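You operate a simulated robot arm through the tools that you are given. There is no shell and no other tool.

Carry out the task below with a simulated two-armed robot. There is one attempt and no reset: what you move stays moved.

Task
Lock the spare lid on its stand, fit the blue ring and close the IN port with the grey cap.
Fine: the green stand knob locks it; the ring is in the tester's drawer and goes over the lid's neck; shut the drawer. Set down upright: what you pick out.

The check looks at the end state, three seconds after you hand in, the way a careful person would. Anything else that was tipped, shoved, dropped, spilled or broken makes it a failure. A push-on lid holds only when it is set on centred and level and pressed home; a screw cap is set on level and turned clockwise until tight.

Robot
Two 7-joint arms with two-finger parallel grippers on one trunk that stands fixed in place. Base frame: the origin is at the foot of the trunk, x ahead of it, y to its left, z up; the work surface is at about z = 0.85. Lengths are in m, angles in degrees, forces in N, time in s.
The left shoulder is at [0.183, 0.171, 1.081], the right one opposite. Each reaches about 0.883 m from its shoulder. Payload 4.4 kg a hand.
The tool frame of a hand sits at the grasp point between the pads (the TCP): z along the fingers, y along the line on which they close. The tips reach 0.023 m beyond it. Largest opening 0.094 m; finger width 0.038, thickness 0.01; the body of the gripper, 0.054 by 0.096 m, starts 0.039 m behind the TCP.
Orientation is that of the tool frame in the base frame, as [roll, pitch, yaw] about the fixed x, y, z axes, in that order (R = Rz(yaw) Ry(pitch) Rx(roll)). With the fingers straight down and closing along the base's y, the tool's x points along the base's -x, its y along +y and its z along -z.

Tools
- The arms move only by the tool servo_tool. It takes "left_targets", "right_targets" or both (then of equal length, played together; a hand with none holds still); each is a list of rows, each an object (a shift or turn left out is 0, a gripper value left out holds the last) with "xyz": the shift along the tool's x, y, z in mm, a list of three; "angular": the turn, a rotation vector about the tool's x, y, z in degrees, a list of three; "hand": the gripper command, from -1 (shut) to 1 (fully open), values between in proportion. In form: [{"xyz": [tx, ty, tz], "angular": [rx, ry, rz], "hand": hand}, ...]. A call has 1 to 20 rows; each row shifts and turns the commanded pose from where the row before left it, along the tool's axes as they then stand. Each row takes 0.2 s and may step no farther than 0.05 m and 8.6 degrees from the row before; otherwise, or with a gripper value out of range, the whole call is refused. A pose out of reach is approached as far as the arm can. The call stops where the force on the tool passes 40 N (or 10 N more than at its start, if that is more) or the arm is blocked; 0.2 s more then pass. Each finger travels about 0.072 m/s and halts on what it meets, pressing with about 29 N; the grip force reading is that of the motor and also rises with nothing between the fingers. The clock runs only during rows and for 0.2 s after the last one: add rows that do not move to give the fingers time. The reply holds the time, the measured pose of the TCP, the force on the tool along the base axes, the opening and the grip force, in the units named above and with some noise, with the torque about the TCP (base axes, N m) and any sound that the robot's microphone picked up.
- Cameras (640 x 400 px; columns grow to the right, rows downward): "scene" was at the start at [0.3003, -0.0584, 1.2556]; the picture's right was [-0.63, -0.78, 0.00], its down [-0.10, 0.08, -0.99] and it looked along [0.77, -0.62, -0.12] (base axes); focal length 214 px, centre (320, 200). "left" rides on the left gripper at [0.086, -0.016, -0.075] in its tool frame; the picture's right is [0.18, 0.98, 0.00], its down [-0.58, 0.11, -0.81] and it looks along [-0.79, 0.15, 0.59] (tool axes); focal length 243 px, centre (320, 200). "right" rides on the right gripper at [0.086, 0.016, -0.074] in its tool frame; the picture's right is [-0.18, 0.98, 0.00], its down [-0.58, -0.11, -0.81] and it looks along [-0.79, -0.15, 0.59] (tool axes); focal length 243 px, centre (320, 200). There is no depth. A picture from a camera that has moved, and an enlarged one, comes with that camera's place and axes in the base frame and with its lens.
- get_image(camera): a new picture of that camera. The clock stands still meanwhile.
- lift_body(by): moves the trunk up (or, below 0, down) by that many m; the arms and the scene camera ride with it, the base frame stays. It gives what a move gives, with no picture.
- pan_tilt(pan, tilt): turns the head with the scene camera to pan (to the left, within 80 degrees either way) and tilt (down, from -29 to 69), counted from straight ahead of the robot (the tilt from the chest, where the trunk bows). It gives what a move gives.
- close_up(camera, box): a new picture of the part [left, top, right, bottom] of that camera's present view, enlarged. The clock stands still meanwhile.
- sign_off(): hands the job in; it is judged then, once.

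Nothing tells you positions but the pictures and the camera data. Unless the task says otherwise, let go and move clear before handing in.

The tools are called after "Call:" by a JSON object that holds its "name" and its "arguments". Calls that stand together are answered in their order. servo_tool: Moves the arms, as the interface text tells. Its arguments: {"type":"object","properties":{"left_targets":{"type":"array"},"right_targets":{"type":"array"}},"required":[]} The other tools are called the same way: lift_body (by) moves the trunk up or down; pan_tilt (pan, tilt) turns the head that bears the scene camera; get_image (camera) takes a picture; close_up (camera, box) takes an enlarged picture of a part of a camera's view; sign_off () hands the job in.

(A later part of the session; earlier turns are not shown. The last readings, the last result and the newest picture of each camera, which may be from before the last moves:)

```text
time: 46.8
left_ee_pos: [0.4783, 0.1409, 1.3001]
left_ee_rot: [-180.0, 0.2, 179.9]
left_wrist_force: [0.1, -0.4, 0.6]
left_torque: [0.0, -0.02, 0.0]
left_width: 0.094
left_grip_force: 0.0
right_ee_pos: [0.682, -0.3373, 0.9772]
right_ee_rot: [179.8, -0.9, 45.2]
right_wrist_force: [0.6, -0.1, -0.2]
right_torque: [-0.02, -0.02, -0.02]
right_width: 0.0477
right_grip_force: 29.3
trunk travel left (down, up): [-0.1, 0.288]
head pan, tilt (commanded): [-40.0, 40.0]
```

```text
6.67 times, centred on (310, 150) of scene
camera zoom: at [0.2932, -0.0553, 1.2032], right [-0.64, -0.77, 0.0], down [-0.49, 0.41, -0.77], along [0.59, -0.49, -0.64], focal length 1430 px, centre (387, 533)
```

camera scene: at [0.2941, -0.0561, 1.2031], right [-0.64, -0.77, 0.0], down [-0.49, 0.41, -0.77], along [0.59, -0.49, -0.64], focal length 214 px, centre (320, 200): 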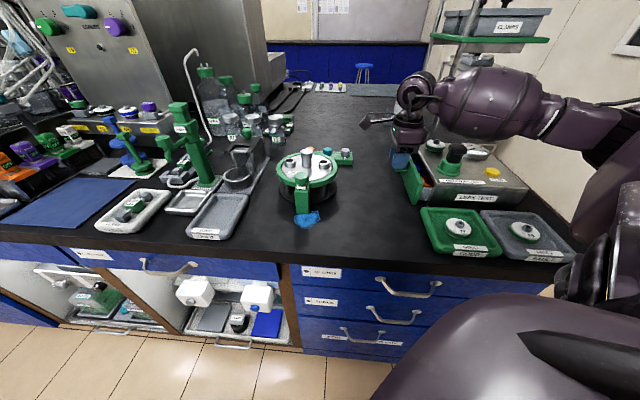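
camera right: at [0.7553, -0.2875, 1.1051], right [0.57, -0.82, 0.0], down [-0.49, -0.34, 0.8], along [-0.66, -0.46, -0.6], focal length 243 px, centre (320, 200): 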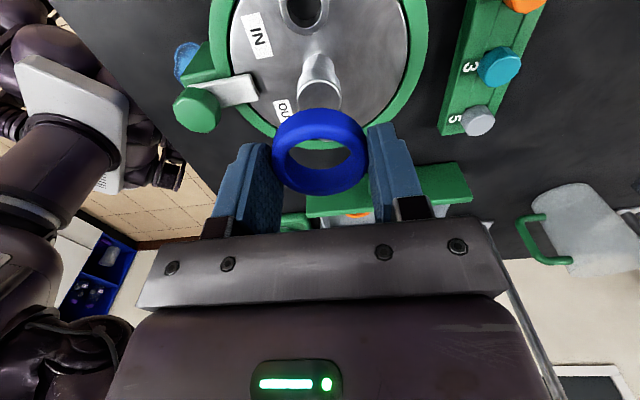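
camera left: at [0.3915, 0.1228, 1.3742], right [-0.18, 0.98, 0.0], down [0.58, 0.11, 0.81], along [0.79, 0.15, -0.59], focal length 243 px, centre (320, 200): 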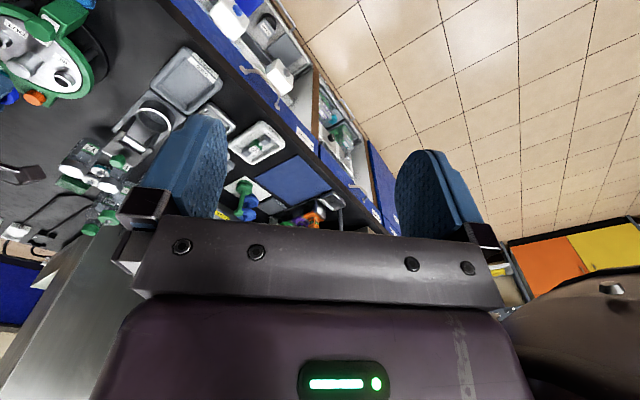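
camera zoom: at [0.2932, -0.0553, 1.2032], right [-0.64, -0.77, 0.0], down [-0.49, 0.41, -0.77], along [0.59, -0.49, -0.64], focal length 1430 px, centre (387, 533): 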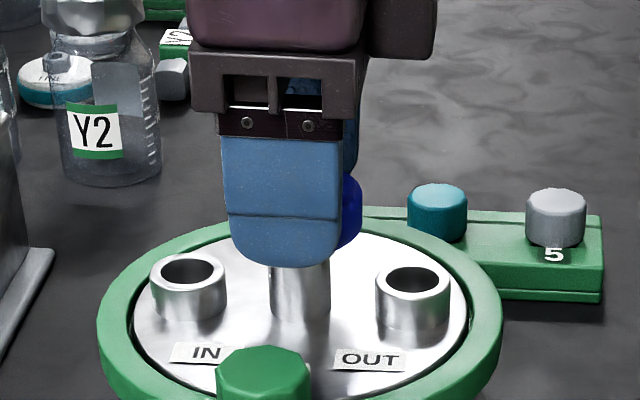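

Call:
{"name": "servo_tool", "arguments": {"right_targets": [{"xyz": [0, 0, 5], "angular": [0, -0.7, 0]}, {"xyz": [0, 0, 6]}, {"xyz": [0, 0, 6]}, {"xyz": [0, 0, 6]}, {"xyz": [0, 0, 6]}, {"xyz": [0, 0, 5]}, {}]}}

Call:
{"name": "close_up", "arguments": {"camera": "right", "box": [250, 60, 410, 210]}}

Call:
{"name": "close_up", "arguments": {"camera": "scene", "box": [280, 120, 340, 180]}}

```text
time: 48.4
left_ee_pos: [0.4786, 0.1401, 1.2998]
left_ee_rot: [-180.0, 0.2, 180.0]
left_wrist_force: [0.8, -0.7, -0.3]
left_torque: [-0.02, 0.04, -0.02]
left_width: 0.0941
left_grip_force: 0.0
right_ee_pos: [0.6817, -0.3349, 0.9424]
right_ee_rot: [179.8, -0.3, 45.2]
right_wrist_force: [0.4, -0.3, 1.2]
right_torque: [-0.01, 0.0, 0.02]
right_width: 0.0476
right_grip_force: 28.9
trunk travel left (down, up): [-0.1, 0.288]
head pan, tilt (commanded): [-40.0, 40.0]
```

```text
2.67 times, centred on (330, 135) of right
camera zoom: at [0.754, -0.2872, 1.0188], right [0.57, -0.82, 0.0], down [-0.49, -0.34, 0.8], along [-0.66, -0.46, -0.6], focal length 647 px, centre (293, 373)
```

zoom: 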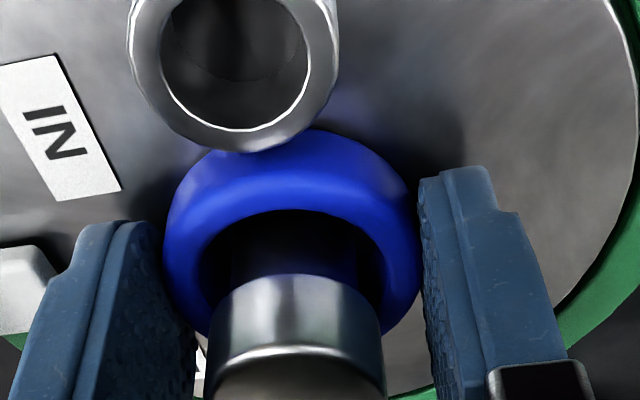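

```text
6.67 times, centred on (310, 150) of scene
camera zoom: at [0.2931, -0.0552, 1.2033], right [-0.64, -0.77, 0.0], down [-0.49, 0.41, -0.77], along [0.59, -0.49, -0.64], focal length 1430 px, centre (387, 533)
```

zoom: 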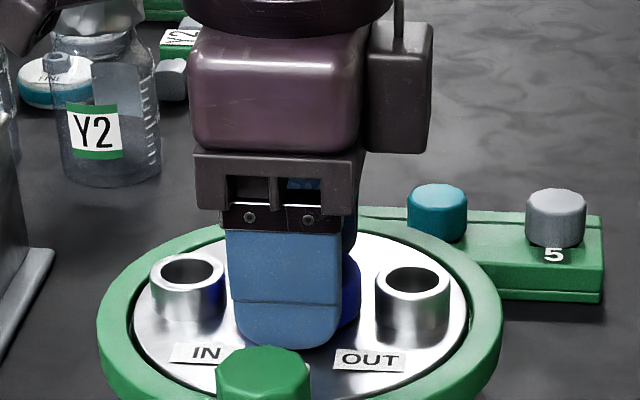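

Call:
{"name": "servo_tool", "arguments": {"right_targets": [{"xyz": [-1, 0, 3]}, {"xyz": [0, 0, 2]}, {}]}}

Call:
{"name": "close_up", "arguments": {"camera": "scene", "box": [280, 120, 340, 180]}}

```text
time: 49.2
left_ee_pos: [0.476, 0.1416, 1.3013]
left_ee_rot: [-179.9, 0.4, -180.0]
left_wrist_force: [0.6, -0.5, -0.6]
left_torque: [0.02, 0.03, 0.02]
left_width: 0.094
left_grip_force: 0.0
right_ee_pos: [0.6815, -0.336, 0.9439]
right_ee_rot: [179.5, -0.6, 45.2]
right_wrist_force: [9.4, -2.9, 30.8]
right_torque: [0.04, 0.19, 0.06]
right_width: 0.0475
right_grip_force: 28.9
trunk travel left (down, up): [-0.1, 0.288]
head pan, tilt (commanded): [-40.0, 40.0]
```

```text
6.67 times, centred on (310, 150) of scene
camera zoom: at [0.2912, -0.0544, 1.2045], right [-0.64, -0.77, 0.0], down [-0.49, 0.41, -0.77], along [0.59, -0.49, -0.64], focal length 1430 px, centre (387, 533)
```

zoom: 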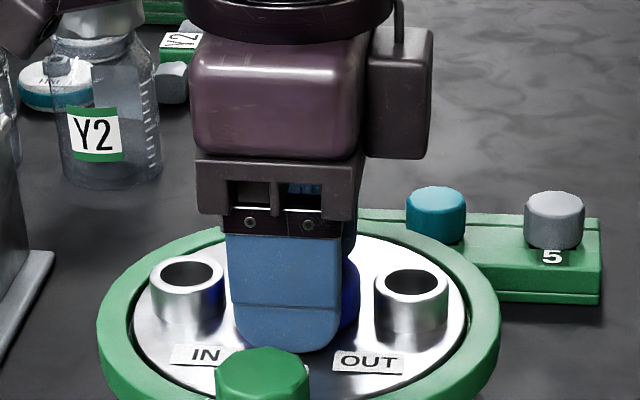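

Call:
{"name": "servo_tool", "arguments": {"right_targets": [{"xyz": [0, 0, -3]}, {"hand": -0.6}, {"hand": 0.3}, {}, {}]}}

Call:
{"name": "close_up", "arguments": {"camera": "right", "box": [200, 60, 440, 210]}}

Call:
{"name": "close_up", "arguments": {"camera": "scene", "box": [280, 120, 340, 180]}}

```text
time: 50.4
left_ee_pos: [0.4771, 0.1408, 1.3008]
left_ee_rot: [-180.0, 0.2, -180.0]
left_wrist_force: [0.1, -0.6, 0.2]
left_torque: [0.02, 0.0, -0.03]
left_width: 0.094
left_grip_force: 0.2
right_ee_pos: [0.6803, -0.3368, 0.9395]
right_ee_rot: [179.8, -0.3, 45.2]
right_wrist_force: [4.2, -7.3, 19.9]
right_torque: [0.03, 0.58, 0.18]
right_width: 0.0577
right_grip_force: 0.0
trunk travel left (down, up): [-0.1, 0.288]
head pan, tilt (commanded): [-40.0, 40.0]
```

```text
2.67 times, centred on (320, 135) of right
camera zoom: at [0.7523, -0.2888, 1.0166], right [0.57, -0.82, 0.0], down [-0.49, -0.34, 0.8], along [-0.66, -0.46, -0.59], focal length 647 px, centre (320, 373)
```

zoom: 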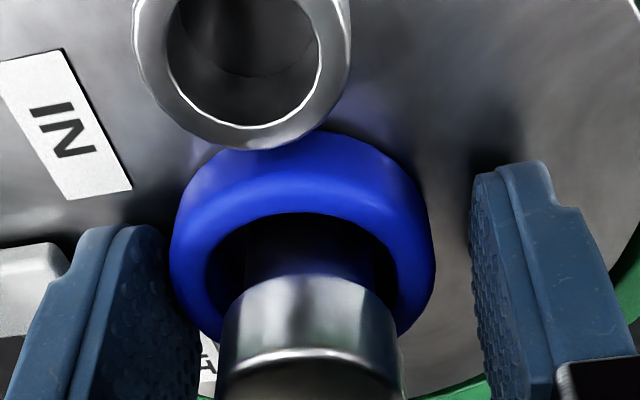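

```text
6.67 times, centred on (310, 150) of scene
camera zoom: at [0.2923, -0.0552, 1.2034], right [-0.64, -0.77, 0.0], down [-0.49, 0.41, -0.77], along [0.59, -0.49, -0.64], focal length 1430 px, centre (387, 533)
```

zoom: 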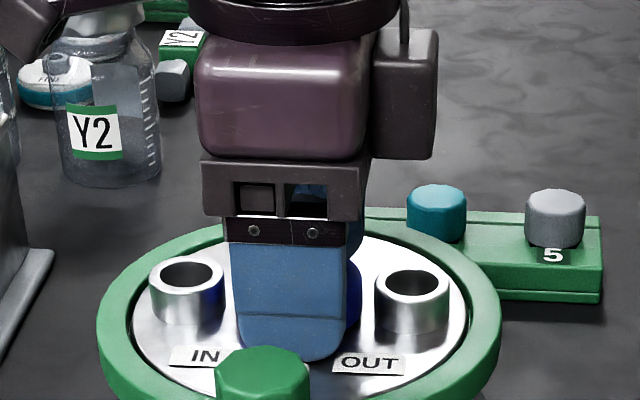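

The ring is around the neck and resting on the lid, but opening pushed the near finger against something, likely the white tab. I'll narrow the opening slightly so it just clears the ring, then rise straight up.

Call:
{"name": "servo_tool", "arguments": {"right_targets": [{"hand": 0.13}, {}]}}

Call:
{"name": "close_up", "arguments": {"camera": "right", "box": [160, 60, 480, 260]}}

```text
time: 51.0
left_ee_pos: [0.4762, 0.1433, 1.3003]
left_ee_rot: [-180.0, 0.2, 179.9]
left_wrist_force: [-0.4, -1.1, -0.1]
left_torque: [-0.02, 0.02, 0.01]
left_width: 0.094
left_grip_force: 0.1
right_ee_pos: [0.6789, -0.3364, 0.9407]
right_ee_rot: [179.8, -0.3, 45.1]
right_wrist_force: [-5.9, -0.7, 13.7]
right_torque: [0.11, 0.61, 0.09]
right_width: 0.0551
right_grip_force: 2.2
trunk travel left (down, up): [-0.1, 0.288]
head pan, tilt (commanded): [-40.0, 40.0]
```

```text
2.00 times, centred on (320, 160) of right
camera zoom: at [0.7516, -0.288, 1.0165], right [0.57, -0.82, 0.0], down [-0.49, -0.34, 0.8], along [-0.66, -0.46, -0.59], focal length 485 px, centre (320, 280)
```

zoom: 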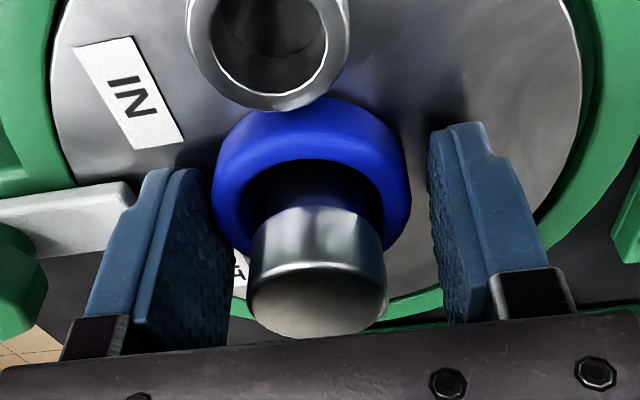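

Call:
{"name": "servo_tool", "arguments": {"right_targets": [{"xyz": [0, 0, -2]}, {"xyz": [0, 0, -3]}, {"xyz": [0, 0, -4]}, {}]}}

Call:
{"name": "close_up", "arguments": {"camera": "right", "box": [160, 60, 480, 260]}}

```text
time: 52.0
left_ee_pos: [0.479, 0.1407, 1.3007]
left_ee_rot: [-179.9, 0.1, 180.0]
left_wrist_force: [0.1, 0.3, -0.6]
left_torque: [-0.01, 0.0, 0.02]
left_width: 0.0939
left_grip_force: 0.1
right_ee_pos: [0.681, -0.3386, 0.9495]
right_ee_rot: [179.8, -0.2, 45.2]
right_wrist_force: [0.6, 0.2, 0.8]
right_torque: [-0.03, -0.01, 0.0]
right_width: 0.0531
right_grip_force: 0.1
trunk travel left (down, up): [-0.1, 0.288]
head pan, tilt (commanded): [-40.0, 40.0]
```

```text
2.00 times, centred on (320, 160) of right
camera zoom: at [0.7532, -0.2886, 1.0249], right [0.57, -0.82, 0.0], down [-0.49, -0.34, 0.8], along [-0.66, -0.46, -0.59], focal length 485 px, centre (320, 280)
```

zoom: 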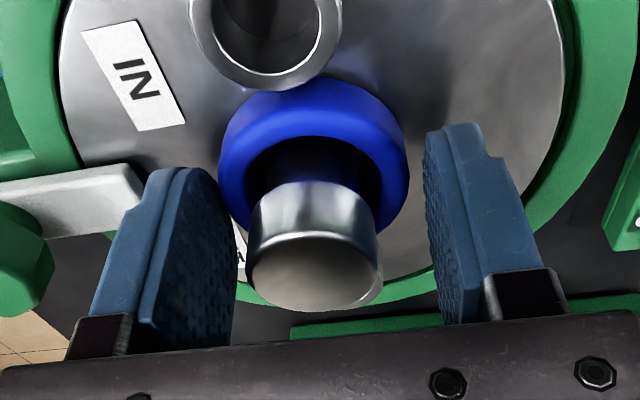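

Call:
{"name": "servo_tool", "arguments": {"right_targets": [{"xyz": [0, 0, -25]}, {"xyz": [0, 0, -40]}, {"xyz": [0, 0, -40]}, {}]}}

Call:
{"name": "get_image", "arguments": {"camera": "right"}}

Call:
{"name": "close_up", "arguments": {"camera": "scene", "box": [270, 130, 360, 200]}}

```text
time: 53.0
left_ee_pos: [0.4793, 0.1406, 1.2983]
left_ee_rot: [180.0, 0.0, -180.0]
left_wrist_force: [0.6, 0.1, -0.7]
left_torque: [0.01, 0.03, 0.02]
left_width: 0.0941
left_grip_force: 0.0
right_ee_pos: [0.6808, -0.3372, 1.0538]
right_ee_rot: [179.9, -0.2, 45.2]
right_wrist_force: [-0.2, -0.1, -0.2]
right_torque: [0.03, 0.01, -0.03]
right_width: 0.0529
right_grip_force: 0.1
trunk travel left (down, up): [-0.1, 0.288]
head pan, tilt (commanded): [-40.0, 40.0]
```

```text
taken
camera right: at [0.7528, -0.2889, 1.1292], right [0.57, -0.82, 0.0], down [-0.49, -0.34, 0.8], along [-0.66, -0.46, -0.59], focal length 243 px, centre (320, 200)
```

right: 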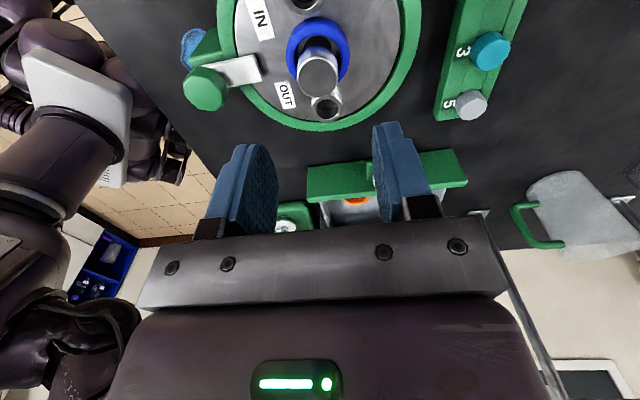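

```text
5.71 times, centred on (315, 165) of scene
camera zoom: at [0.2939, -0.0555, 1.2028], right [-0.64, -0.77, 0.0], down [-0.49, 0.41, -0.77], along [0.59, -0.49, -0.64], focal length 1226 px, centre (349, 400)
```

zoom: 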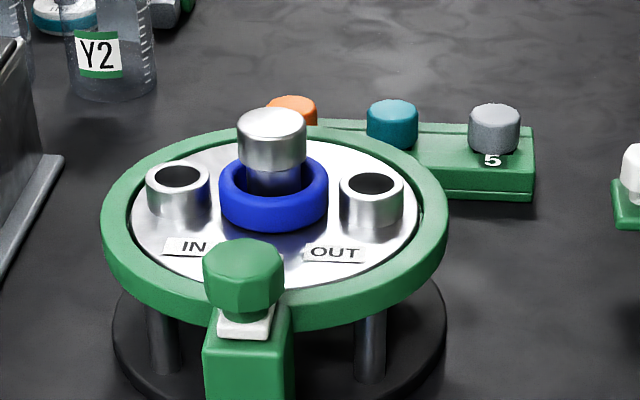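

Call:
{"name": "close_up", "arguments": {"camera": "right", "box": [420, 0, 540, 140]}}

Call:
{"name": "close_up", "arguments": {"camera": "scene", "box": [330, 140, 360, 165]}}

Call:
{"name": "close_up", "arguments": {"camera": "scene", "box": [285, 150, 325, 175]}}

```text
2.86 times, centred on (480, 70) of right
camera zoom: at [0.7528, -0.2889, 1.1292], right [0.57, -0.82, 0.0], down [-0.49, -0.34, 0.8], along [-0.66, -0.46, -0.59], focal length 693 px, centre (-137, 571)
```

zoom: 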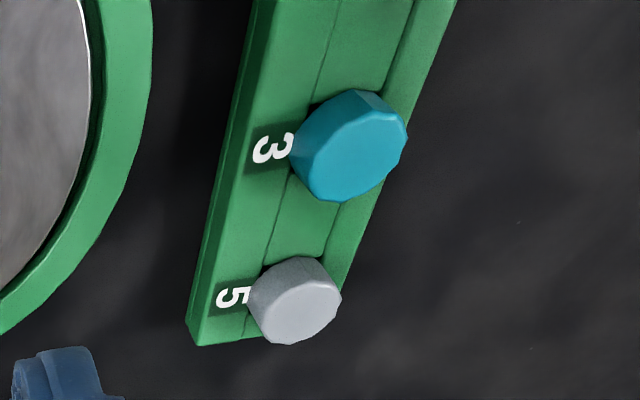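

```text
16.00 times, centred on (345, 152) of scene
camera zoom: at [0.2939, -0.0555, 1.2028], right [-0.64, -0.77, 0.0], down [-0.49, 0.41, -0.77], along [0.59, -0.49, -0.64], focal length 3432 px, centre (-80, 960)
```

zoom: 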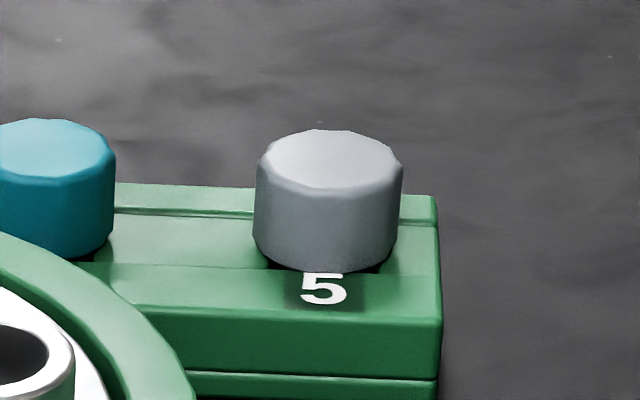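

```text
16.00 times, centred on (305, 162) of scene
camera zoom: at [0.2939, -0.0555, 1.2028], right [-0.64, -0.77, 0.0], down [-0.49, 0.41, -0.77], along [0.59, -0.49, -0.64], focal length 3432 px, centre (560, 800)
```

zoom: 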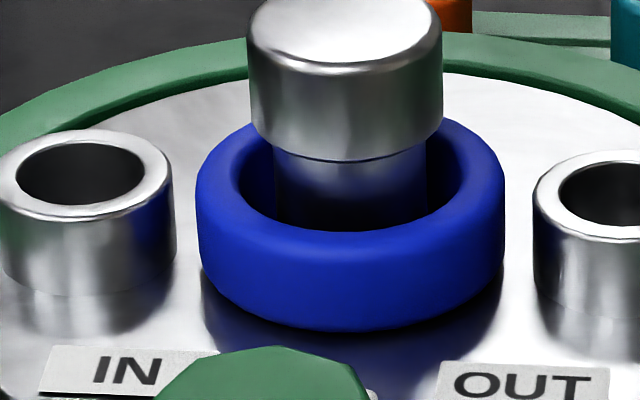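

The blue ring sits flat around the neck. Next is the grey cap (marked 5) on the rack near [0.719, -0.518], top z about 0.887; I'll hover over it with the fingers across the rack.

Call:
{"name": "servo_tool", "arguments": {"right_targets": [{"xyz": [-20.3, 30.9, 5], "hand": 0.3}, {"xyz": [-20.3, 30.9, 10]}, {"xyz": [-20.3, 30.9, 15]}, {"xyz": [-20.3, 30.9, 15]}, {"xyz": [-20.3, 30.9, 19]}, {}]}}

Call:
{"name": "get_image", "arguments": {"camera": "right"}}

Call:
{"name": "close_up", "arguments": {"camera": "scene", "box": [310, 110, 390, 180]}}

```text
time: 54.4
left_ee_pos: [0.4793, 0.1414, 1.3014]
left_ee_rot: [-180.0, 0.3, 180.0]
left_wrist_force: [0.5, -0.1, 0.0]
left_torque: [0.0, -0.01, 0.0]
left_width: 0.0941
left_grip_force: 0.1
right_ee_pos: [0.7177, -0.5181, 0.992]
right_ee_rot: [179.8, -0.2, 45.2]
right_wrist_force: [0.2, 0.0, -0.4]
right_torque: [-0.02, -0.05, 0.0]
right_width: 0.0613
right_grip_force: 0.1
trunk travel left (down, up): [-0.1, 0.288]
head pan, tilt (commanded): [-40.0, 40.0]
```

```text
taken
camera right: at [0.7903, -0.4692, 1.067], right [0.57, -0.82, 0.0], down [-0.49, -0.34, 0.8], along [-0.66, -0.46, -0.6], focal length 243 px, centre (320, 200)
```

right: 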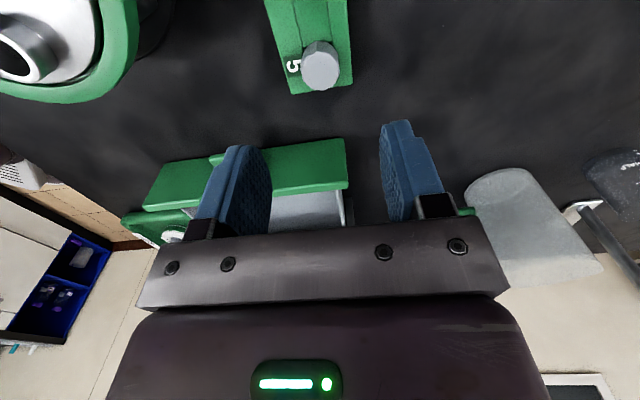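

```text
5.71 times, centred on (350, 145) of scene
camera zoom: at [0.2927, -0.0551, 1.2035], right [-0.64, -0.77, 0.0], down [-0.49, 0.41, -0.77], along [0.59, -0.49, -0.64], focal length 1226 px, centre (149, 514)
```

zoom: 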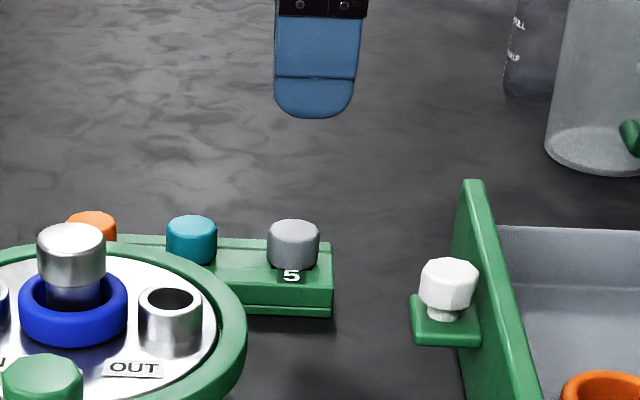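

Call:
{"name": "servo_tool", "arguments": {"right_targets": [{"xyz": [0, 1, 40]}, {"xyz": [0, 0, 35]}, {}]}}

Call:
{"name": "close_up", "arguments": {"camera": "right", "box": [200, 60, 440, 230]}}

Call:
{"name": "close_up", "arguments": {"camera": "scene", "box": [310, 110, 390, 180]}}

```text
time: 55.2
left_ee_pos: [0.4779, 0.1415, 1.3003]
left_ee_rot: [-180.0, 0.2, 180.0]
left_wrist_force: [0.4, 0.3, -0.9]
left_torque: [0.0, 0.0, -0.01]
left_width: 0.094
left_grip_force: 0.1
right_ee_pos: [0.7196, -0.5198, 0.9163]
right_ee_rot: [179.7, -0.3, 45.3]
right_wrist_force: [0.0, 1.0, -0.8]
right_torque: [-0.02, -0.02, 0.0]
right_width: 0.0612
right_grip_force: 0.1
trunk travel left (down, up): [-0.1, 0.288]
head pan, tilt (commanded): [-40.0, 40.0]
```

```text
2.35 times, centred on (320, 145) of right
camera zoom: at [0.7916, -0.4702, 0.9923], right [0.57, -0.82, 0.0], down [-0.49, -0.34, 0.8], along [-0.66, -0.46, -0.6], focal length 571 px, centre (320, 329)
```

zoom: 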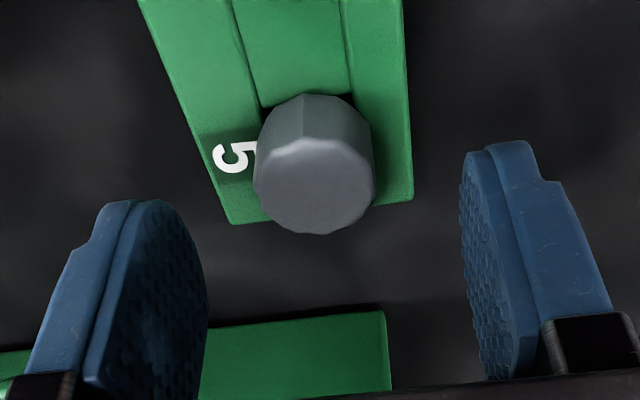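

```text
5.71 times, centred on (350, 145) of scene
camera zoom: at [0.2928, -0.0552, 1.2035], right [-0.64, -0.77, 0.0], down [-0.49, 0.41, -0.77], along [0.59, -0.49, -0.64], focal length 1226 px, centre (149, 514)
```

zoom: 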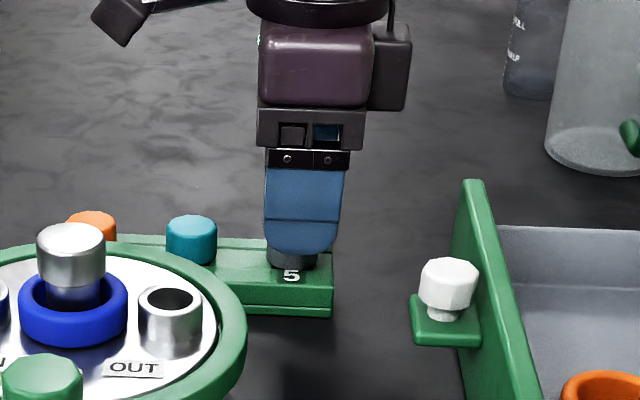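

Call:
{"name": "servo_tool", "arguments": {"right_targets": [{"xyz": [0.7, 0, 8]}, {"xyz": [0, 0, 6]}, {"xyz": [0, 0, 4]}, {}]}}

Call:
{"name": "close_up", "arguments": {"camera": "scene", "box": [310, 130, 370, 180]}}

Call:
{"name": "close_up", "arguments": {"camera": "right", "box": [200, 60, 440, 230]}}

```text
time: 56.2
left_ee_pos: [0.4787, 0.1408, 1.3006]
left_ee_rot: [-179.9, 0.3, 179.9]
left_wrist_force: [-0.7, -0.6, 1.1]
left_torque: [0.01, 0.01, 0.01]
left_width: 0.0941
left_grip_force: 0.0
right_ee_pos: [0.7208, -0.5193, 0.8983]
right_ee_rot: [179.9, -0.2, 45.2]
right_wrist_force: [0.3, -0.3, 0.0]
right_torque: [-0.03, -0.01, -0.02]
right_width: 0.0611
right_grip_force: 0.0
trunk travel left (down, up): [-0.1, 0.288]
head pan, tilt (commanded): [-40.0, 40.0]
```

```text
8.00 times, centred on (340, 155) of scene
camera zoom: at [0.2932, -0.0553, 1.2033], right [-0.64, -0.77, 0.0], down [-0.49, 0.41, -0.77], along [0.59, -0.49, -0.64], focal length 1716 px, centre (160, 560)
```

zoom: 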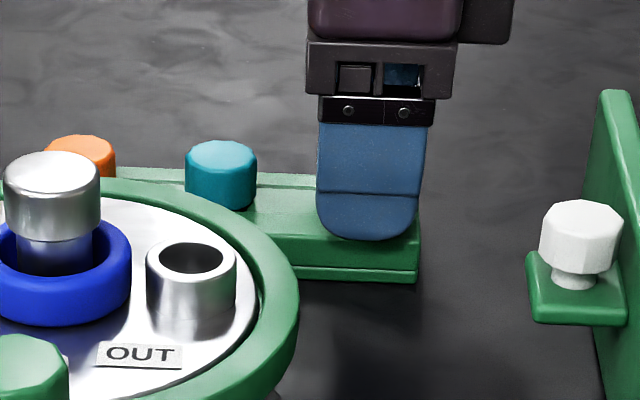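

```text
2.35 times, centred on (320, 145) of right
camera zoom: at [0.7927, -0.4698, 0.9734], right [0.57, -0.82, 0.0], down [-0.49, -0.34, 0.8], along [-0.66, -0.46, -0.6], focal length 571 px, centre (320, 329)
```

zoom: 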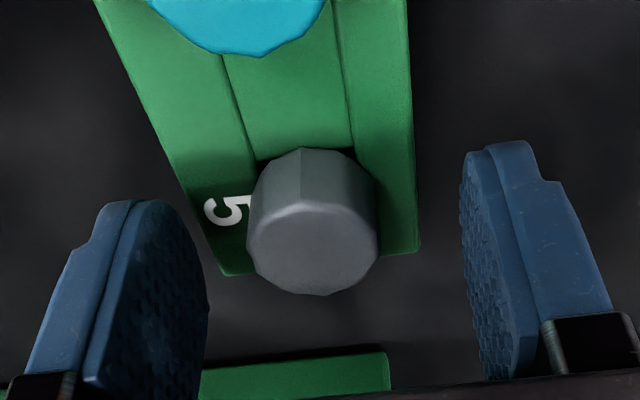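

Call:
{"name": "servo_tool", "arguments": {"right_targets": [{"hand": -0.2}, {"hand": -1}, {}, {}, {}]}}

Call:
{"name": "close_up", "arguments": {"camera": "right", "box": [200, 60, 440, 230]}}

```text
time: 57.4
left_ee_pos: [0.4789, 0.1411, 1.2998]
left_ee_rot: [180.0, 0.1, 179.9]
left_wrist_force: [0.7, 0.7, 0.2]
left_torque: [-0.01, 0.01, 0.03]
left_width: 0.0942
left_grip_force: 0.2
right_ee_pos: [0.7203, -0.5179, 0.898]
right_ee_rot: [180.0, -0.2, 45.2]
right_wrist_force: [0.2, -1.1, 0.4]
right_torque: [0.0, -0.02, 0.0]
right_width: 0.0248
right_grip_force: 28.8
trunk travel left (down, up): [-0.1, 0.288]
head pan, tilt (commanded): [-40.0, 40.0]
```

```text
2.35 times, centred on (320, 145) of right
camera zoom: at [0.7927, -0.4697, 0.9734], right [0.57, -0.82, 0.0], down [-0.49, -0.34, 0.8], along [-0.66, -0.46, -0.6], focal length 571 px, centre (320, 329)
```

zoom: 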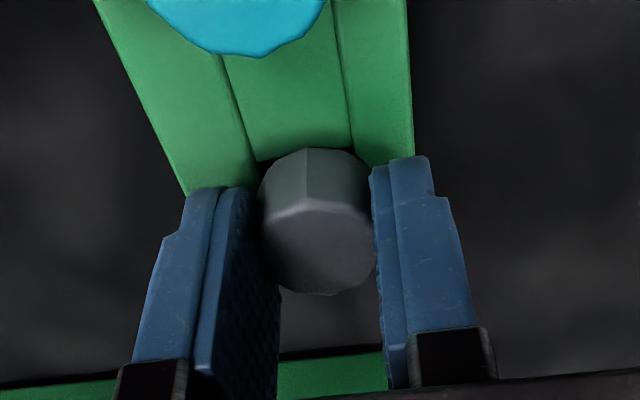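

Call:
{"name": "servo_tool", "arguments": {"right_targets": [{"xyz": [0, 0, -8]}, {"xyz": [0, 0, -20]}, {"xyz": [0, 0, -35]}, {"xyz": [0, 0, -35]}, {}]}}

Call:
{"name": "get_image", "arguments": {"camera": "right"}}

Call:
{"name": "close_up", "arguments": {"camera": "scene", "box": [310, 90, 390, 170]}}

```text
time: 58.6
left_ee_pos: [0.4787, 0.1404, 1.2988]
left_ee_rot: [180.0, 0.1, -180.0]
left_wrist_force: [0.0, -1.1, -0.2]
left_torque: [-0.03, 0.0, 0.01]
left_width: 0.0939
left_grip_force: 0.1
right_ee_pos: [0.7209, -0.519, 0.9947]
right_ee_rot: [180.0, -0.2, 45.1]
right_wrist_force: [-0.4, -0.3, -0.6]
right_torque: [-0.01, 0.03, 0.0]
right_width: 0.0249
right_grip_force: 28.6
trunk travel left (down, up): [-0.1, 0.288]
head pan, tilt (commanded): [-40.0, 40.0]
```

```text
taken
camera right: at [0.7927, -0.4697, 1.07], right [0.57, -0.82, 0.0], down [-0.49, -0.34, 0.8], along [-0.66, -0.46, -0.59], focal length 243 px, centre (320, 200)
```

right: 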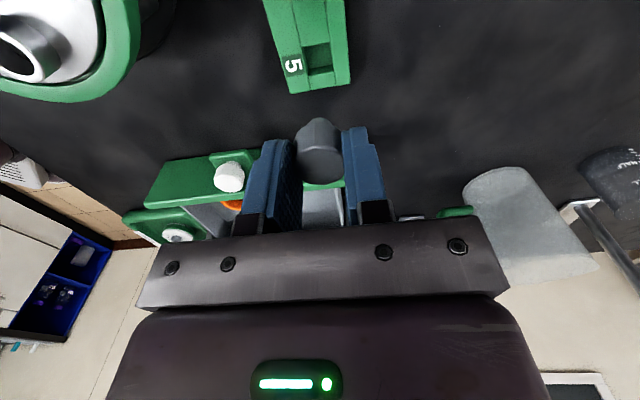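

```text
5.00 times, centred on (350, 130) of scene
camera zoom: at [0.2939, -0.0555, 1.2028], right [-0.64, -0.77, 0.0], down [-0.49, 0.41, -0.77], along [0.59, -0.49, -0.64], focal length 1072 px, centre (170, 550)
```

zoom: 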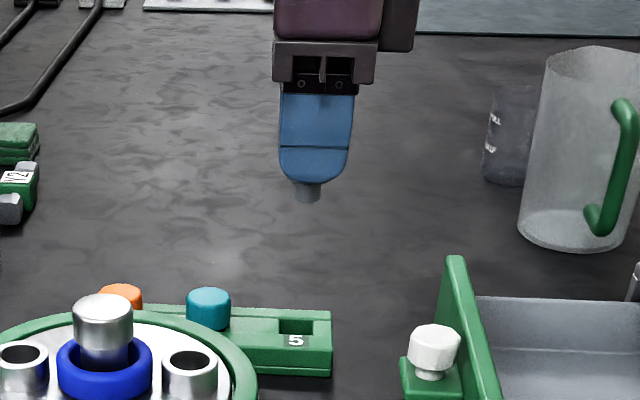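

Call:
{"name": "close_up", "arguments": {"camera": "scene", "box": [330, 110, 365, 140]}}

Call:
{"name": "close_up", "arguments": {"camera": "right", "box": [240, 100, 400, 200]}}

```text
13.33 times, centred on (348, 125) of scene
camera zoom: at [0.2939, -0.0555, 1.2028], right [-0.64, -0.77, 0.0], down [-0.49, 0.41, -0.77], along [0.59, -0.49, -0.64], focal length 2860 px, centre (-47, 1200)
```

zoom: 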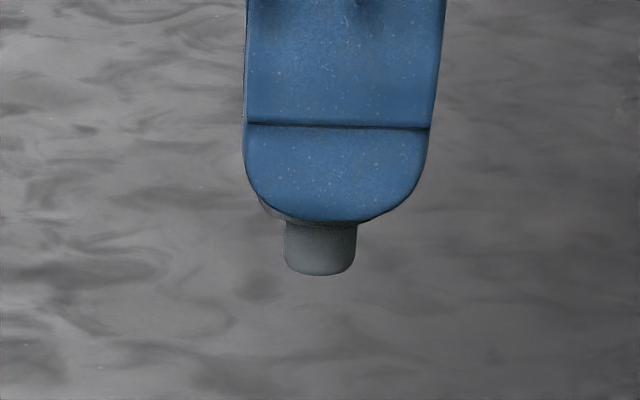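

```text
4.00 times, centred on (320, 150) of right
camera zoom: at [0.7927, -0.4697, 1.07], right [0.57, -0.82, 0.0], down [-0.49, -0.34, 0.8], along [-0.66, -0.46, -0.59], focal length 970 px, centre (320, 400)
```

zoom: 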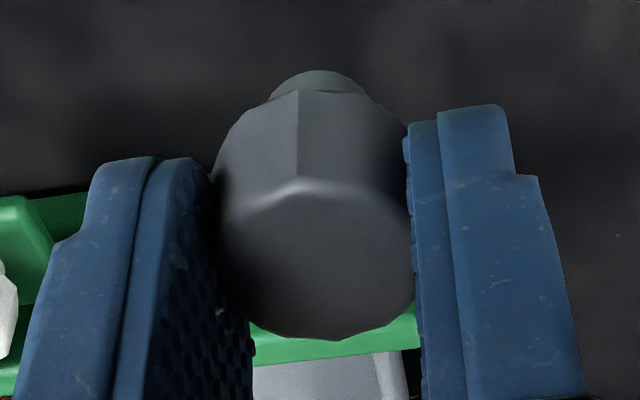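

The grey cap is a plug with a narrower stem beneath. I'll carry it above the IN port near [0.7125, -0.3075] and line it up using both cameras.

Call:
{"name": "servo_tool", "arguments": {"right_targets": [{"xyz": [0, 0, -28]}, {"xyz": [28.8, -31, 0]}, {"xyz": [28.8, -31, 0]}, {"xyz": [28.8, -31, 0]}, {"xyz": [28.8, -31, 0]}, {"xyz": [28.8, -31, 0]}, {}]}}

Call:
{"name": "get_image", "arguments": {"camera": "right"}}

Call:
{"name": "close_up", "arguments": {"camera": "scene", "box": [280, 120, 340, 180]}}

```text
time: 60.2
left_ee_pos: [0.478, 0.1407, 1.2996]
left_ee_rot: [179.9, 0.2, 180.0]
left_wrist_force: [0.8, 0.0, 0.2]
left_torque: [0.0, 0.03, -0.01]
left_width: 0.0941
left_grip_force: 0.0
right_ee_pos: [0.7122, -0.3077, 1.0243]
right_ee_rot: [179.7, -0.3, 45.1]
right_wrist_force: [0.2, -0.5, 0.0]
right_torque: [0.01, -0.04, 0.02]
right_width: 0.0249
right_grip_force: 28.3
trunk travel left (down, up): [-0.1, 0.288]
head pan, tilt (commanded): [-40.0, 40.0]
```

```text
taken
camera right: at [0.7833, -0.2588, 1.0994], right [0.57, -0.82, 0.0], down [-0.49, -0.34, 0.8], along [-0.66, -0.46, -0.6], focal length 243 px, centre (320, 200)
```

right: 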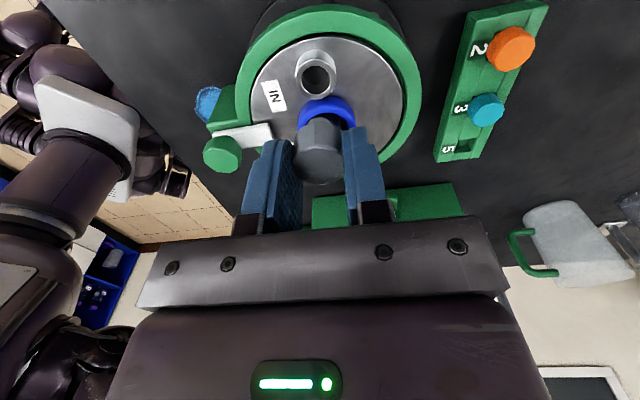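

```text
6.67 times, centred on (310, 150) of scene
camera zoom: at [0.2931, -0.0553, 1.2033], right [-0.64, -0.77, 0.0], down [-0.49, 0.41, -0.77], along [0.59, -0.49, -0.64], focal length 1430 px, centre (387, 533)
```

zoom: 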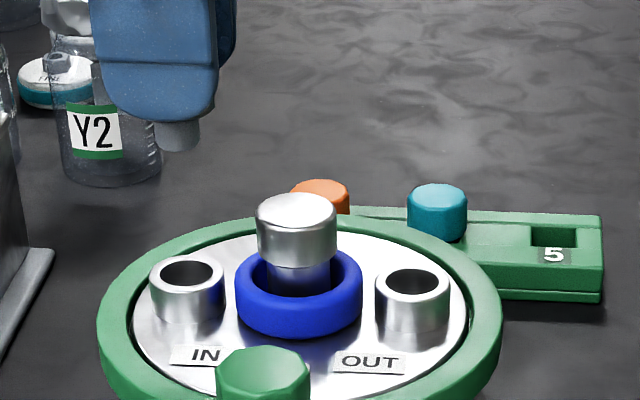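

Call:
{"name": "close_up", "arguments": {"camera": "right", "box": [260, 30, 380, 190]}}

Call:
{"name": "close_up", "arguments": {"camera": "scene", "box": [285, 125, 315, 170]}}

```text
2.50 times, centred on (320, 110) of right
camera zoom: at [0.7833, -0.2588, 1.0994], right [0.57, -0.82, 0.0], down [-0.49, -0.34, 0.8], along [-0.66, -0.46, -0.6], focal length 606 px, centre (320, 425)
```

zoom: 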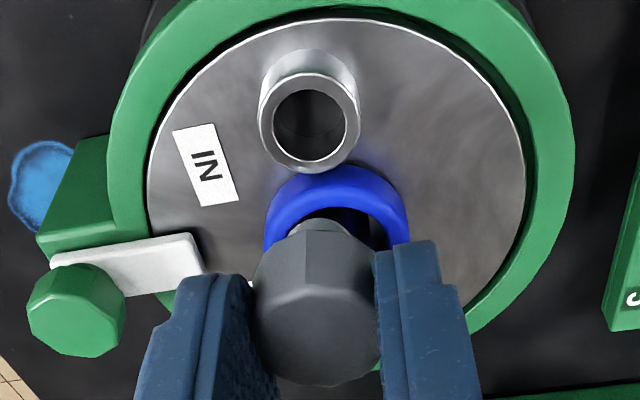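

```text
8.89 times, centred on (300, 148) of scene
camera zoom: at [0.2931, -0.0553, 1.2033], right [-0.64, -0.77, 0.0], down [-0.49, 0.41, -0.77], along [0.59, -0.49, -0.64], focal length 1906 px, centre (498, 667)
```

zoom: 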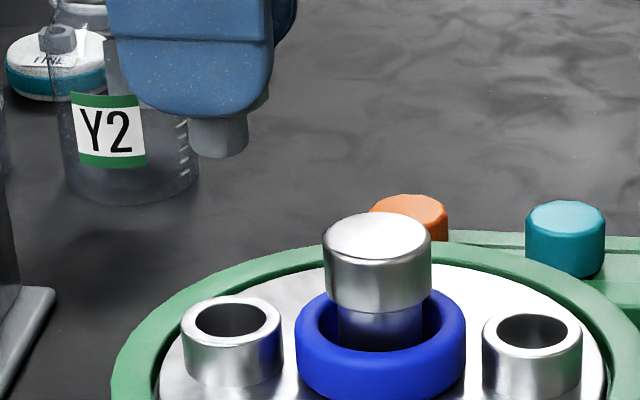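

Call:
{"name": "servo_tool", "arguments": {"right_targets": [{"xyz": [1.5, -2.5, 0]}, {"xyz": [0, 0, 20]}, {"xyz": [0, 0, 20]}, {}]}}

Call:
{"name": "close_up", "arguments": {"camera": "right", "box": [260, 50, 380, 200]}}

Call:
{"name": "close_up", "arguments": {"camera": "scene", "box": [285, 130, 315, 175]}}

```text
time: 61.2
left_ee_pos: [0.4771, 0.1404, 1.3006]
left_ee_rot: [-179.9, 0.2, -180.0]
left_wrist_force: [0.2, -0.2, -0.3]
left_torque: [0.01, 0.02, -0.03]
left_width: 0.0939
left_grip_force: 0.0
right_ee_pos: [0.71, -0.3037, 0.9847]
right_ee_rot: [179.7, -0.2, 45.2]
right_wrist_force: [0.5, 0.6, -0.3]
right_torque: [-0.04, 0.0, 0.04]
right_width: 0.0249
right_grip_force: 29.5
trunk travel left (down, up): [-0.1, 0.288]
head pan, tilt (commanded): [-40.0, 40.0]
```

```text
2.67 times, centred on (320, 125) of right
camera zoom: at [0.7828, -0.255, 1.0604], right [0.57, -0.82, 0.0], down [-0.49, -0.34, 0.8], along [-0.66, -0.46, -0.6], focal length 647 px, centre (320, 400)
```

zoom: 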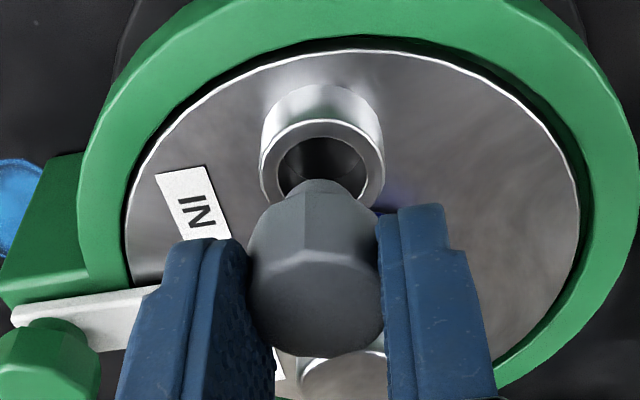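

```text
8.89 times, centred on (300, 152) of scene
camera zoom: at [0.2929, -0.0553, 1.2034], right [-0.64, -0.77, 0.0], down [-0.49, 0.41, -0.77], along [0.59, -0.49, -0.64], focal length 1906 px, centre (498, 622)
```

zoom: 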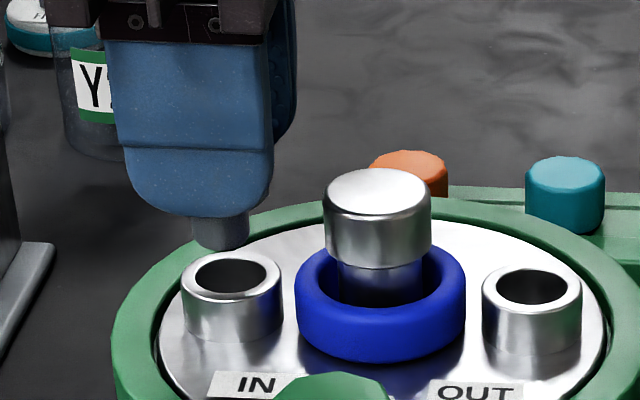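

Call:
{"name": "servo_tool", "arguments": {"right_targets": [{"xyz": [-1.8, 0.3, 0]}, {}, {}]}}

Call:
{"name": "close_up", "arguments": {"camera": "right", "box": [280, 80, 360, 140]}}

Call:
{"name": "close_up", "arguments": {"camera": "scene", "box": [288, 142, 308, 162]}}

```text
time: 62.0
left_ee_pos: [0.4786, 0.1408, 1.2996]
left_ee_rot: [180.0, 0.1, -180.0]
left_wrist_force: [0.2, 0.0, -0.5]
left_torque: [-0.03, -0.02, 0.01]
left_width: 0.0938
left_grip_force: 0.1
right_ee_pos: [0.7107, -0.3048, 0.9845]
right_ee_rot: [180.0, -0.3, 45.3]
right_wrist_force: [0.4, -0.3, 0.8]
right_torque: [0.03, 0.0, 0.01]
right_width: 0.0247
right_grip_force: 28.5
trunk travel left (down, up): [-0.1, 0.288]
head pan, tilt (commanded): [-40.0, 40.0]
```

```text
6.67 times, centred on (320, 110) of right
camera zoom: at [0.782, -0.2566, 1.0596], right [0.57, -0.82, 0.0], down [-0.49, -0.34, 0.8], along [-0.66, -0.46, -0.6], focal length 1618 px, centre (320, 800)
```

zoom: 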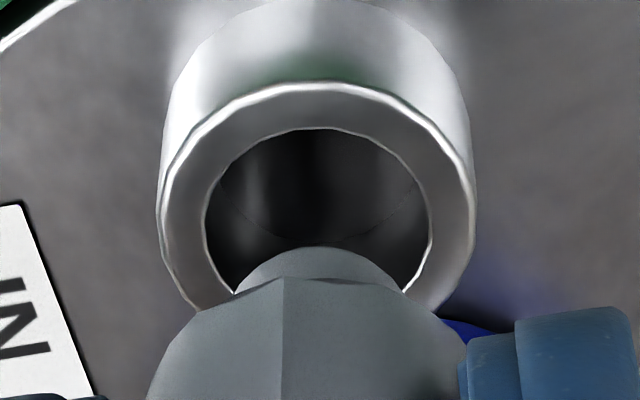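

```text
16.00 times, centred on (298, 152) of scene
camera zoom: at [0.2933, -0.0553, 1.2032], right [-0.64, -0.77, 0.0], down [-0.49, 0.41, -0.77], along [0.59, -0.49, -0.64], focal length 3432 px, centre (672, 968)
```

zoom: 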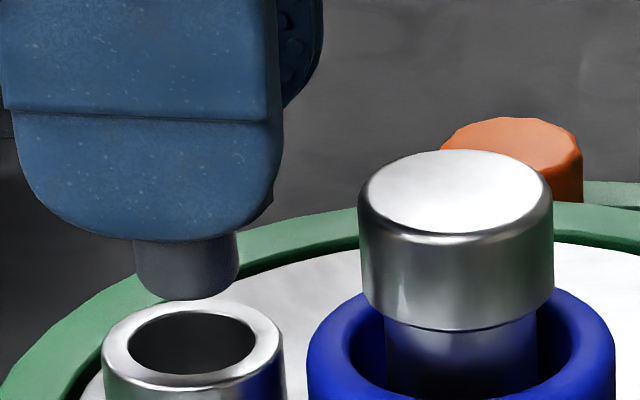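

The plug's stem is lined up with the IN bore in both views. I'll lower it in small steps.

Call:
{"name": "servo_tool", "arguments": {"right_targets": [{"xyz": [0, 0, 4]}, {"xyz": [0, 0, 4]}, {"xyz": [0, 0, 4]}, {"xyz": [0, 0, 3]}, {}]}}

Call:
{"name": "close_up", "arguments": {"camera": "right", "box": [280, 80, 360, 140]}}

Call:
{"name": "close_up", "arguments": {"camera": "scene", "box": [288, 142, 308, 162]}}

```text
time: 63.2
left_ee_pos: [0.478, 0.14, 1.2997]
left_ee_rot: [180.0, 0.2, -180.0]
left_wrist_force: [-0.8, 0.6, -0.6]
left_torque: [0.02, 0.04, 0.0]
left_width: 0.0941
left_grip_force: 0.0
right_ee_pos: [0.7098, -0.306, 0.9693]
right_ee_rot: [179.9, -0.2, 45.3]
right_wrist_force: [-0.5, -0.3, -0.1]
right_torque: [0.0, -0.01, -0.02]
right_width: 0.0245
right_grip_force: 28.6
trunk travel left (down, up): [-0.1, 0.288]
head pan, tilt (commanded): [-40.0, 40.0]
```

```text
6.67 times, centred on (320, 110) of right
camera zoom: at [0.7819, -0.257, 1.0446], right [0.57, -0.82, 0.0], down [-0.49, -0.34, 0.8], along [-0.66, -0.46, -0.6], focal length 1618 px, centre (320, 800)
```

zoom: 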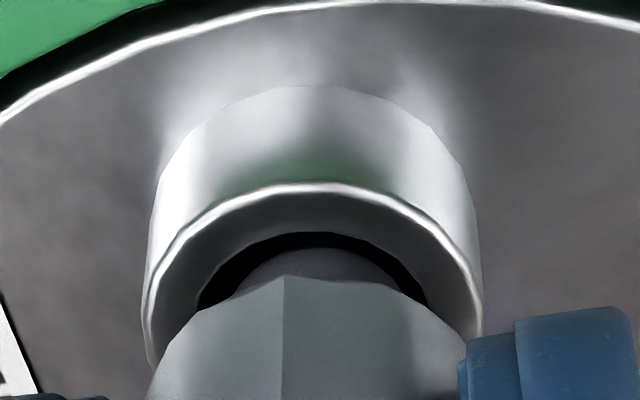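

```text
16.00 times, centred on (298, 152) of scene
camera zoom: at [0.2932, -0.0553, 1.2032], right [-0.64, -0.77, 0.0], down [-0.49, 0.41, -0.77], along [0.59, -0.49, -0.64], focal length 3432 px, centre (672, 968)
```

zoom: 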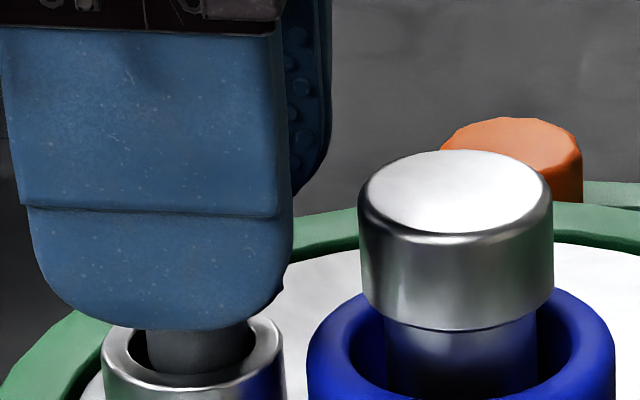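

Call:
{"name": "servo_tool", "arguments": {"right_targets": [{"xyz": [1, -0.4, 0]}, {"xyz": [0, 0, 3]}, {"xyz": [0, 0, 2]}, {}]}}

Call:
{"name": "close_up", "arguments": {"camera": "scene", "box": [288, 142, 308, 162]}}

```text
time: 64.2
left_ee_pos: [0.4788, 0.1406, 1.3]
left_ee_rot: [-180.0, 0.1, -179.9]
left_wrist_force: [0.4, -0.3, 0.2]
left_torque: [-0.01, 0.01, -0.02]
left_width: 0.0938
left_grip_force: 0.2
right_ee_pos: [0.7106, -0.305, 0.9642]
right_ee_rot: [180.0, -0.1, 45.3]
right_wrist_force: [0.3, 0.4, 0.2]
right_torque: [-0.01, 0.0, 0.0]
right_width: 0.0247
right_grip_force: 28.9
trunk travel left (down, up): [-0.1, 0.288]
head pan, tilt (commanded): [-40.0, 40.0]
```

```text
16.00 times, centred on (298, 152) of scene
camera zoom: at [0.2933, -0.0553, 1.2032], right [-0.64, -0.77, 0.0], down [-0.49, 0.41, -0.77], along [0.59, -0.49, -0.64], focal length 3432 px, centre (672, 968)
```

zoom: 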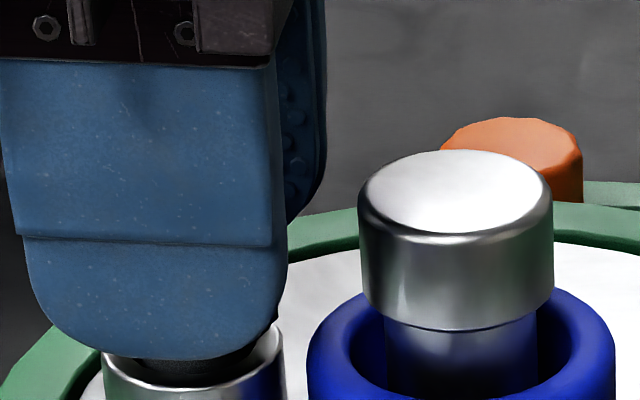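

Call:
{"name": "servo_tool", "arguments": {"right_targets": [{"xyz": [0, 0, 1.5]}, {"xyz": [0, 0, 1.5]}, {"xyz": [0, 0, 1.5]}, {}]}}

Call:
{"name": "close_up", "arguments": {"camera": "scene", "box": [288, 142, 308, 162]}}

Call:
{"name": "close_up", "arguments": {"camera": "right", "box": [240, 90, 400, 210]}}

```text
time: 65.2
left_ee_pos: [0.4775, 0.1397, 1.3003]
left_ee_rot: [179.9, 0.2, -180.0]
left_wrist_force: [0.5, -0.1, -0.9]
left_torque: [-0.03, -0.03, 0.05]
left_width: 0.0937
left_grip_force: 0.0
right_ee_pos: [0.7105, -0.3035, 0.9608]
right_ee_rot: [179.8, -0.3, 45.2]
right_wrist_force: [-0.7, 0.5, 0.6]
right_torque: [0.02, 0.03, -0.07]
right_width: 0.025
right_grip_force: 28.6
trunk travel left (down, up): [-0.1, 0.288]
head pan, tilt (commanded): [-40.0, 40.0]
```

```text
16.00 times, centred on (298, 152) of scene
camera zoom: at [0.2932, -0.0552, 1.2033], right [-0.64, -0.77, 0.0], down [-0.49, 0.41, -0.77], along [0.59, -0.49, -0.64], focal length 3432 px, centre (672, 968)
```

zoom: 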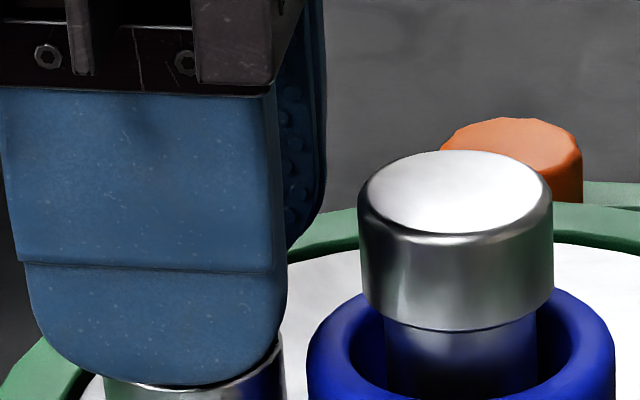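

```text
3.33 times, centred on (320, 150) of right
camera zoom: at [0.7824, -0.2557, 1.0357], right [0.57, -0.82, 0.0], down [-0.49, -0.34, 0.8], along [-0.66, -0.46, -0.6], focal length 809 px, centre (320, 367)
```

zoom: 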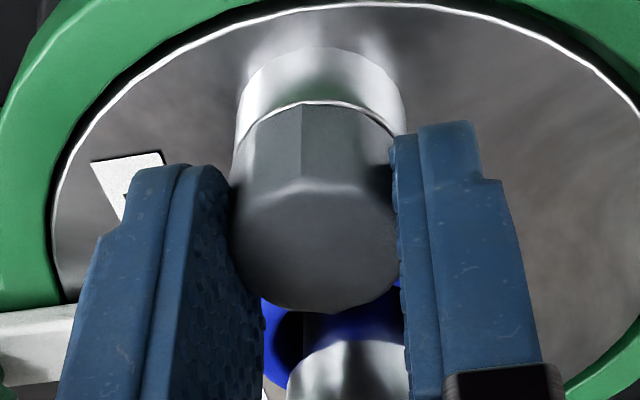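

Call:
{"name": "servo_tool", "arguments": {"right_targets": [{"xyz": [0, 0.4, 1.5]}, {"xyz": [0, 0, 1.5]}, {"xyz": [0, 0, 1.5]}, {}]}}

```text
time: 66.2
left_ee_pos: [0.4765, 0.1415, 1.3014]
left_ee_rot: [179.9, 0.2, -180.0]
left_wrist_force: [0.0, 0.2, 0.7]
left_torque: [0.03, 0.02, -0.02]
left_width: 0.0944
left_grip_force: 0.1
right_ee_pos: [0.7099, -0.305, 0.9582]
right_ee_rot: [179.7, -0.5, 45.2]
right_wrist_force: [6.3, -3.9, 23.0]
right_torque: [-0.02, -0.06, -0.02]
right_width: 0.0251
right_grip_force: 28.9
trunk travel left (down, up): [-0.1, 0.288]
head pan, tilt (commanded): [-40.0, 40.0]
```

Call:
{"name": "close_up", "arguments": {"camera": "right", "box": [280, 90, 360, 150]}}

Call:
{"name": "close_up", "arguments": {"camera": "scene", "box": [288, 142, 308, 162]}}

```text
6.67 times, centred on (320, 120) of right
camera zoom: at [0.7821, -0.2557, 1.0335], right [0.57, -0.82, 0.0], down [-0.49, -0.34, 0.8], along [-0.66, -0.46, -0.6], focal length 1618 px, centre (320, 733)
```

zoom: 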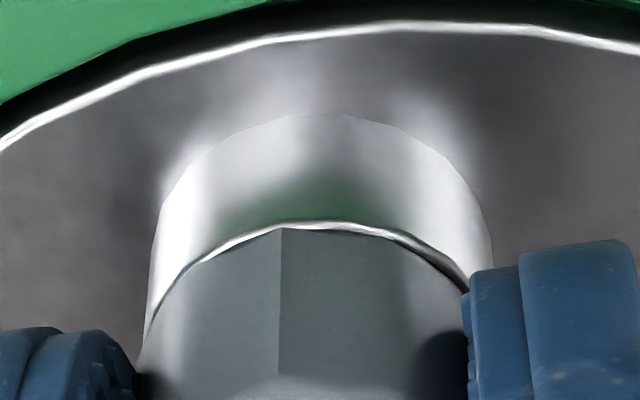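

```text
16.00 times, centred on (298, 152) of scene
camera zoom: at [0.2919, -0.0549, 1.2039], right [-0.64, -0.77, 0.0], down [-0.49, 0.41, -0.77], along [0.59, -0.49, -0.64], focal length 3432 px, centre (672, 968)
```

zoom: 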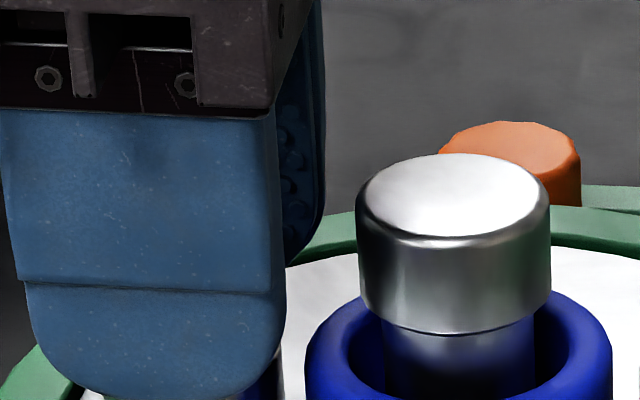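

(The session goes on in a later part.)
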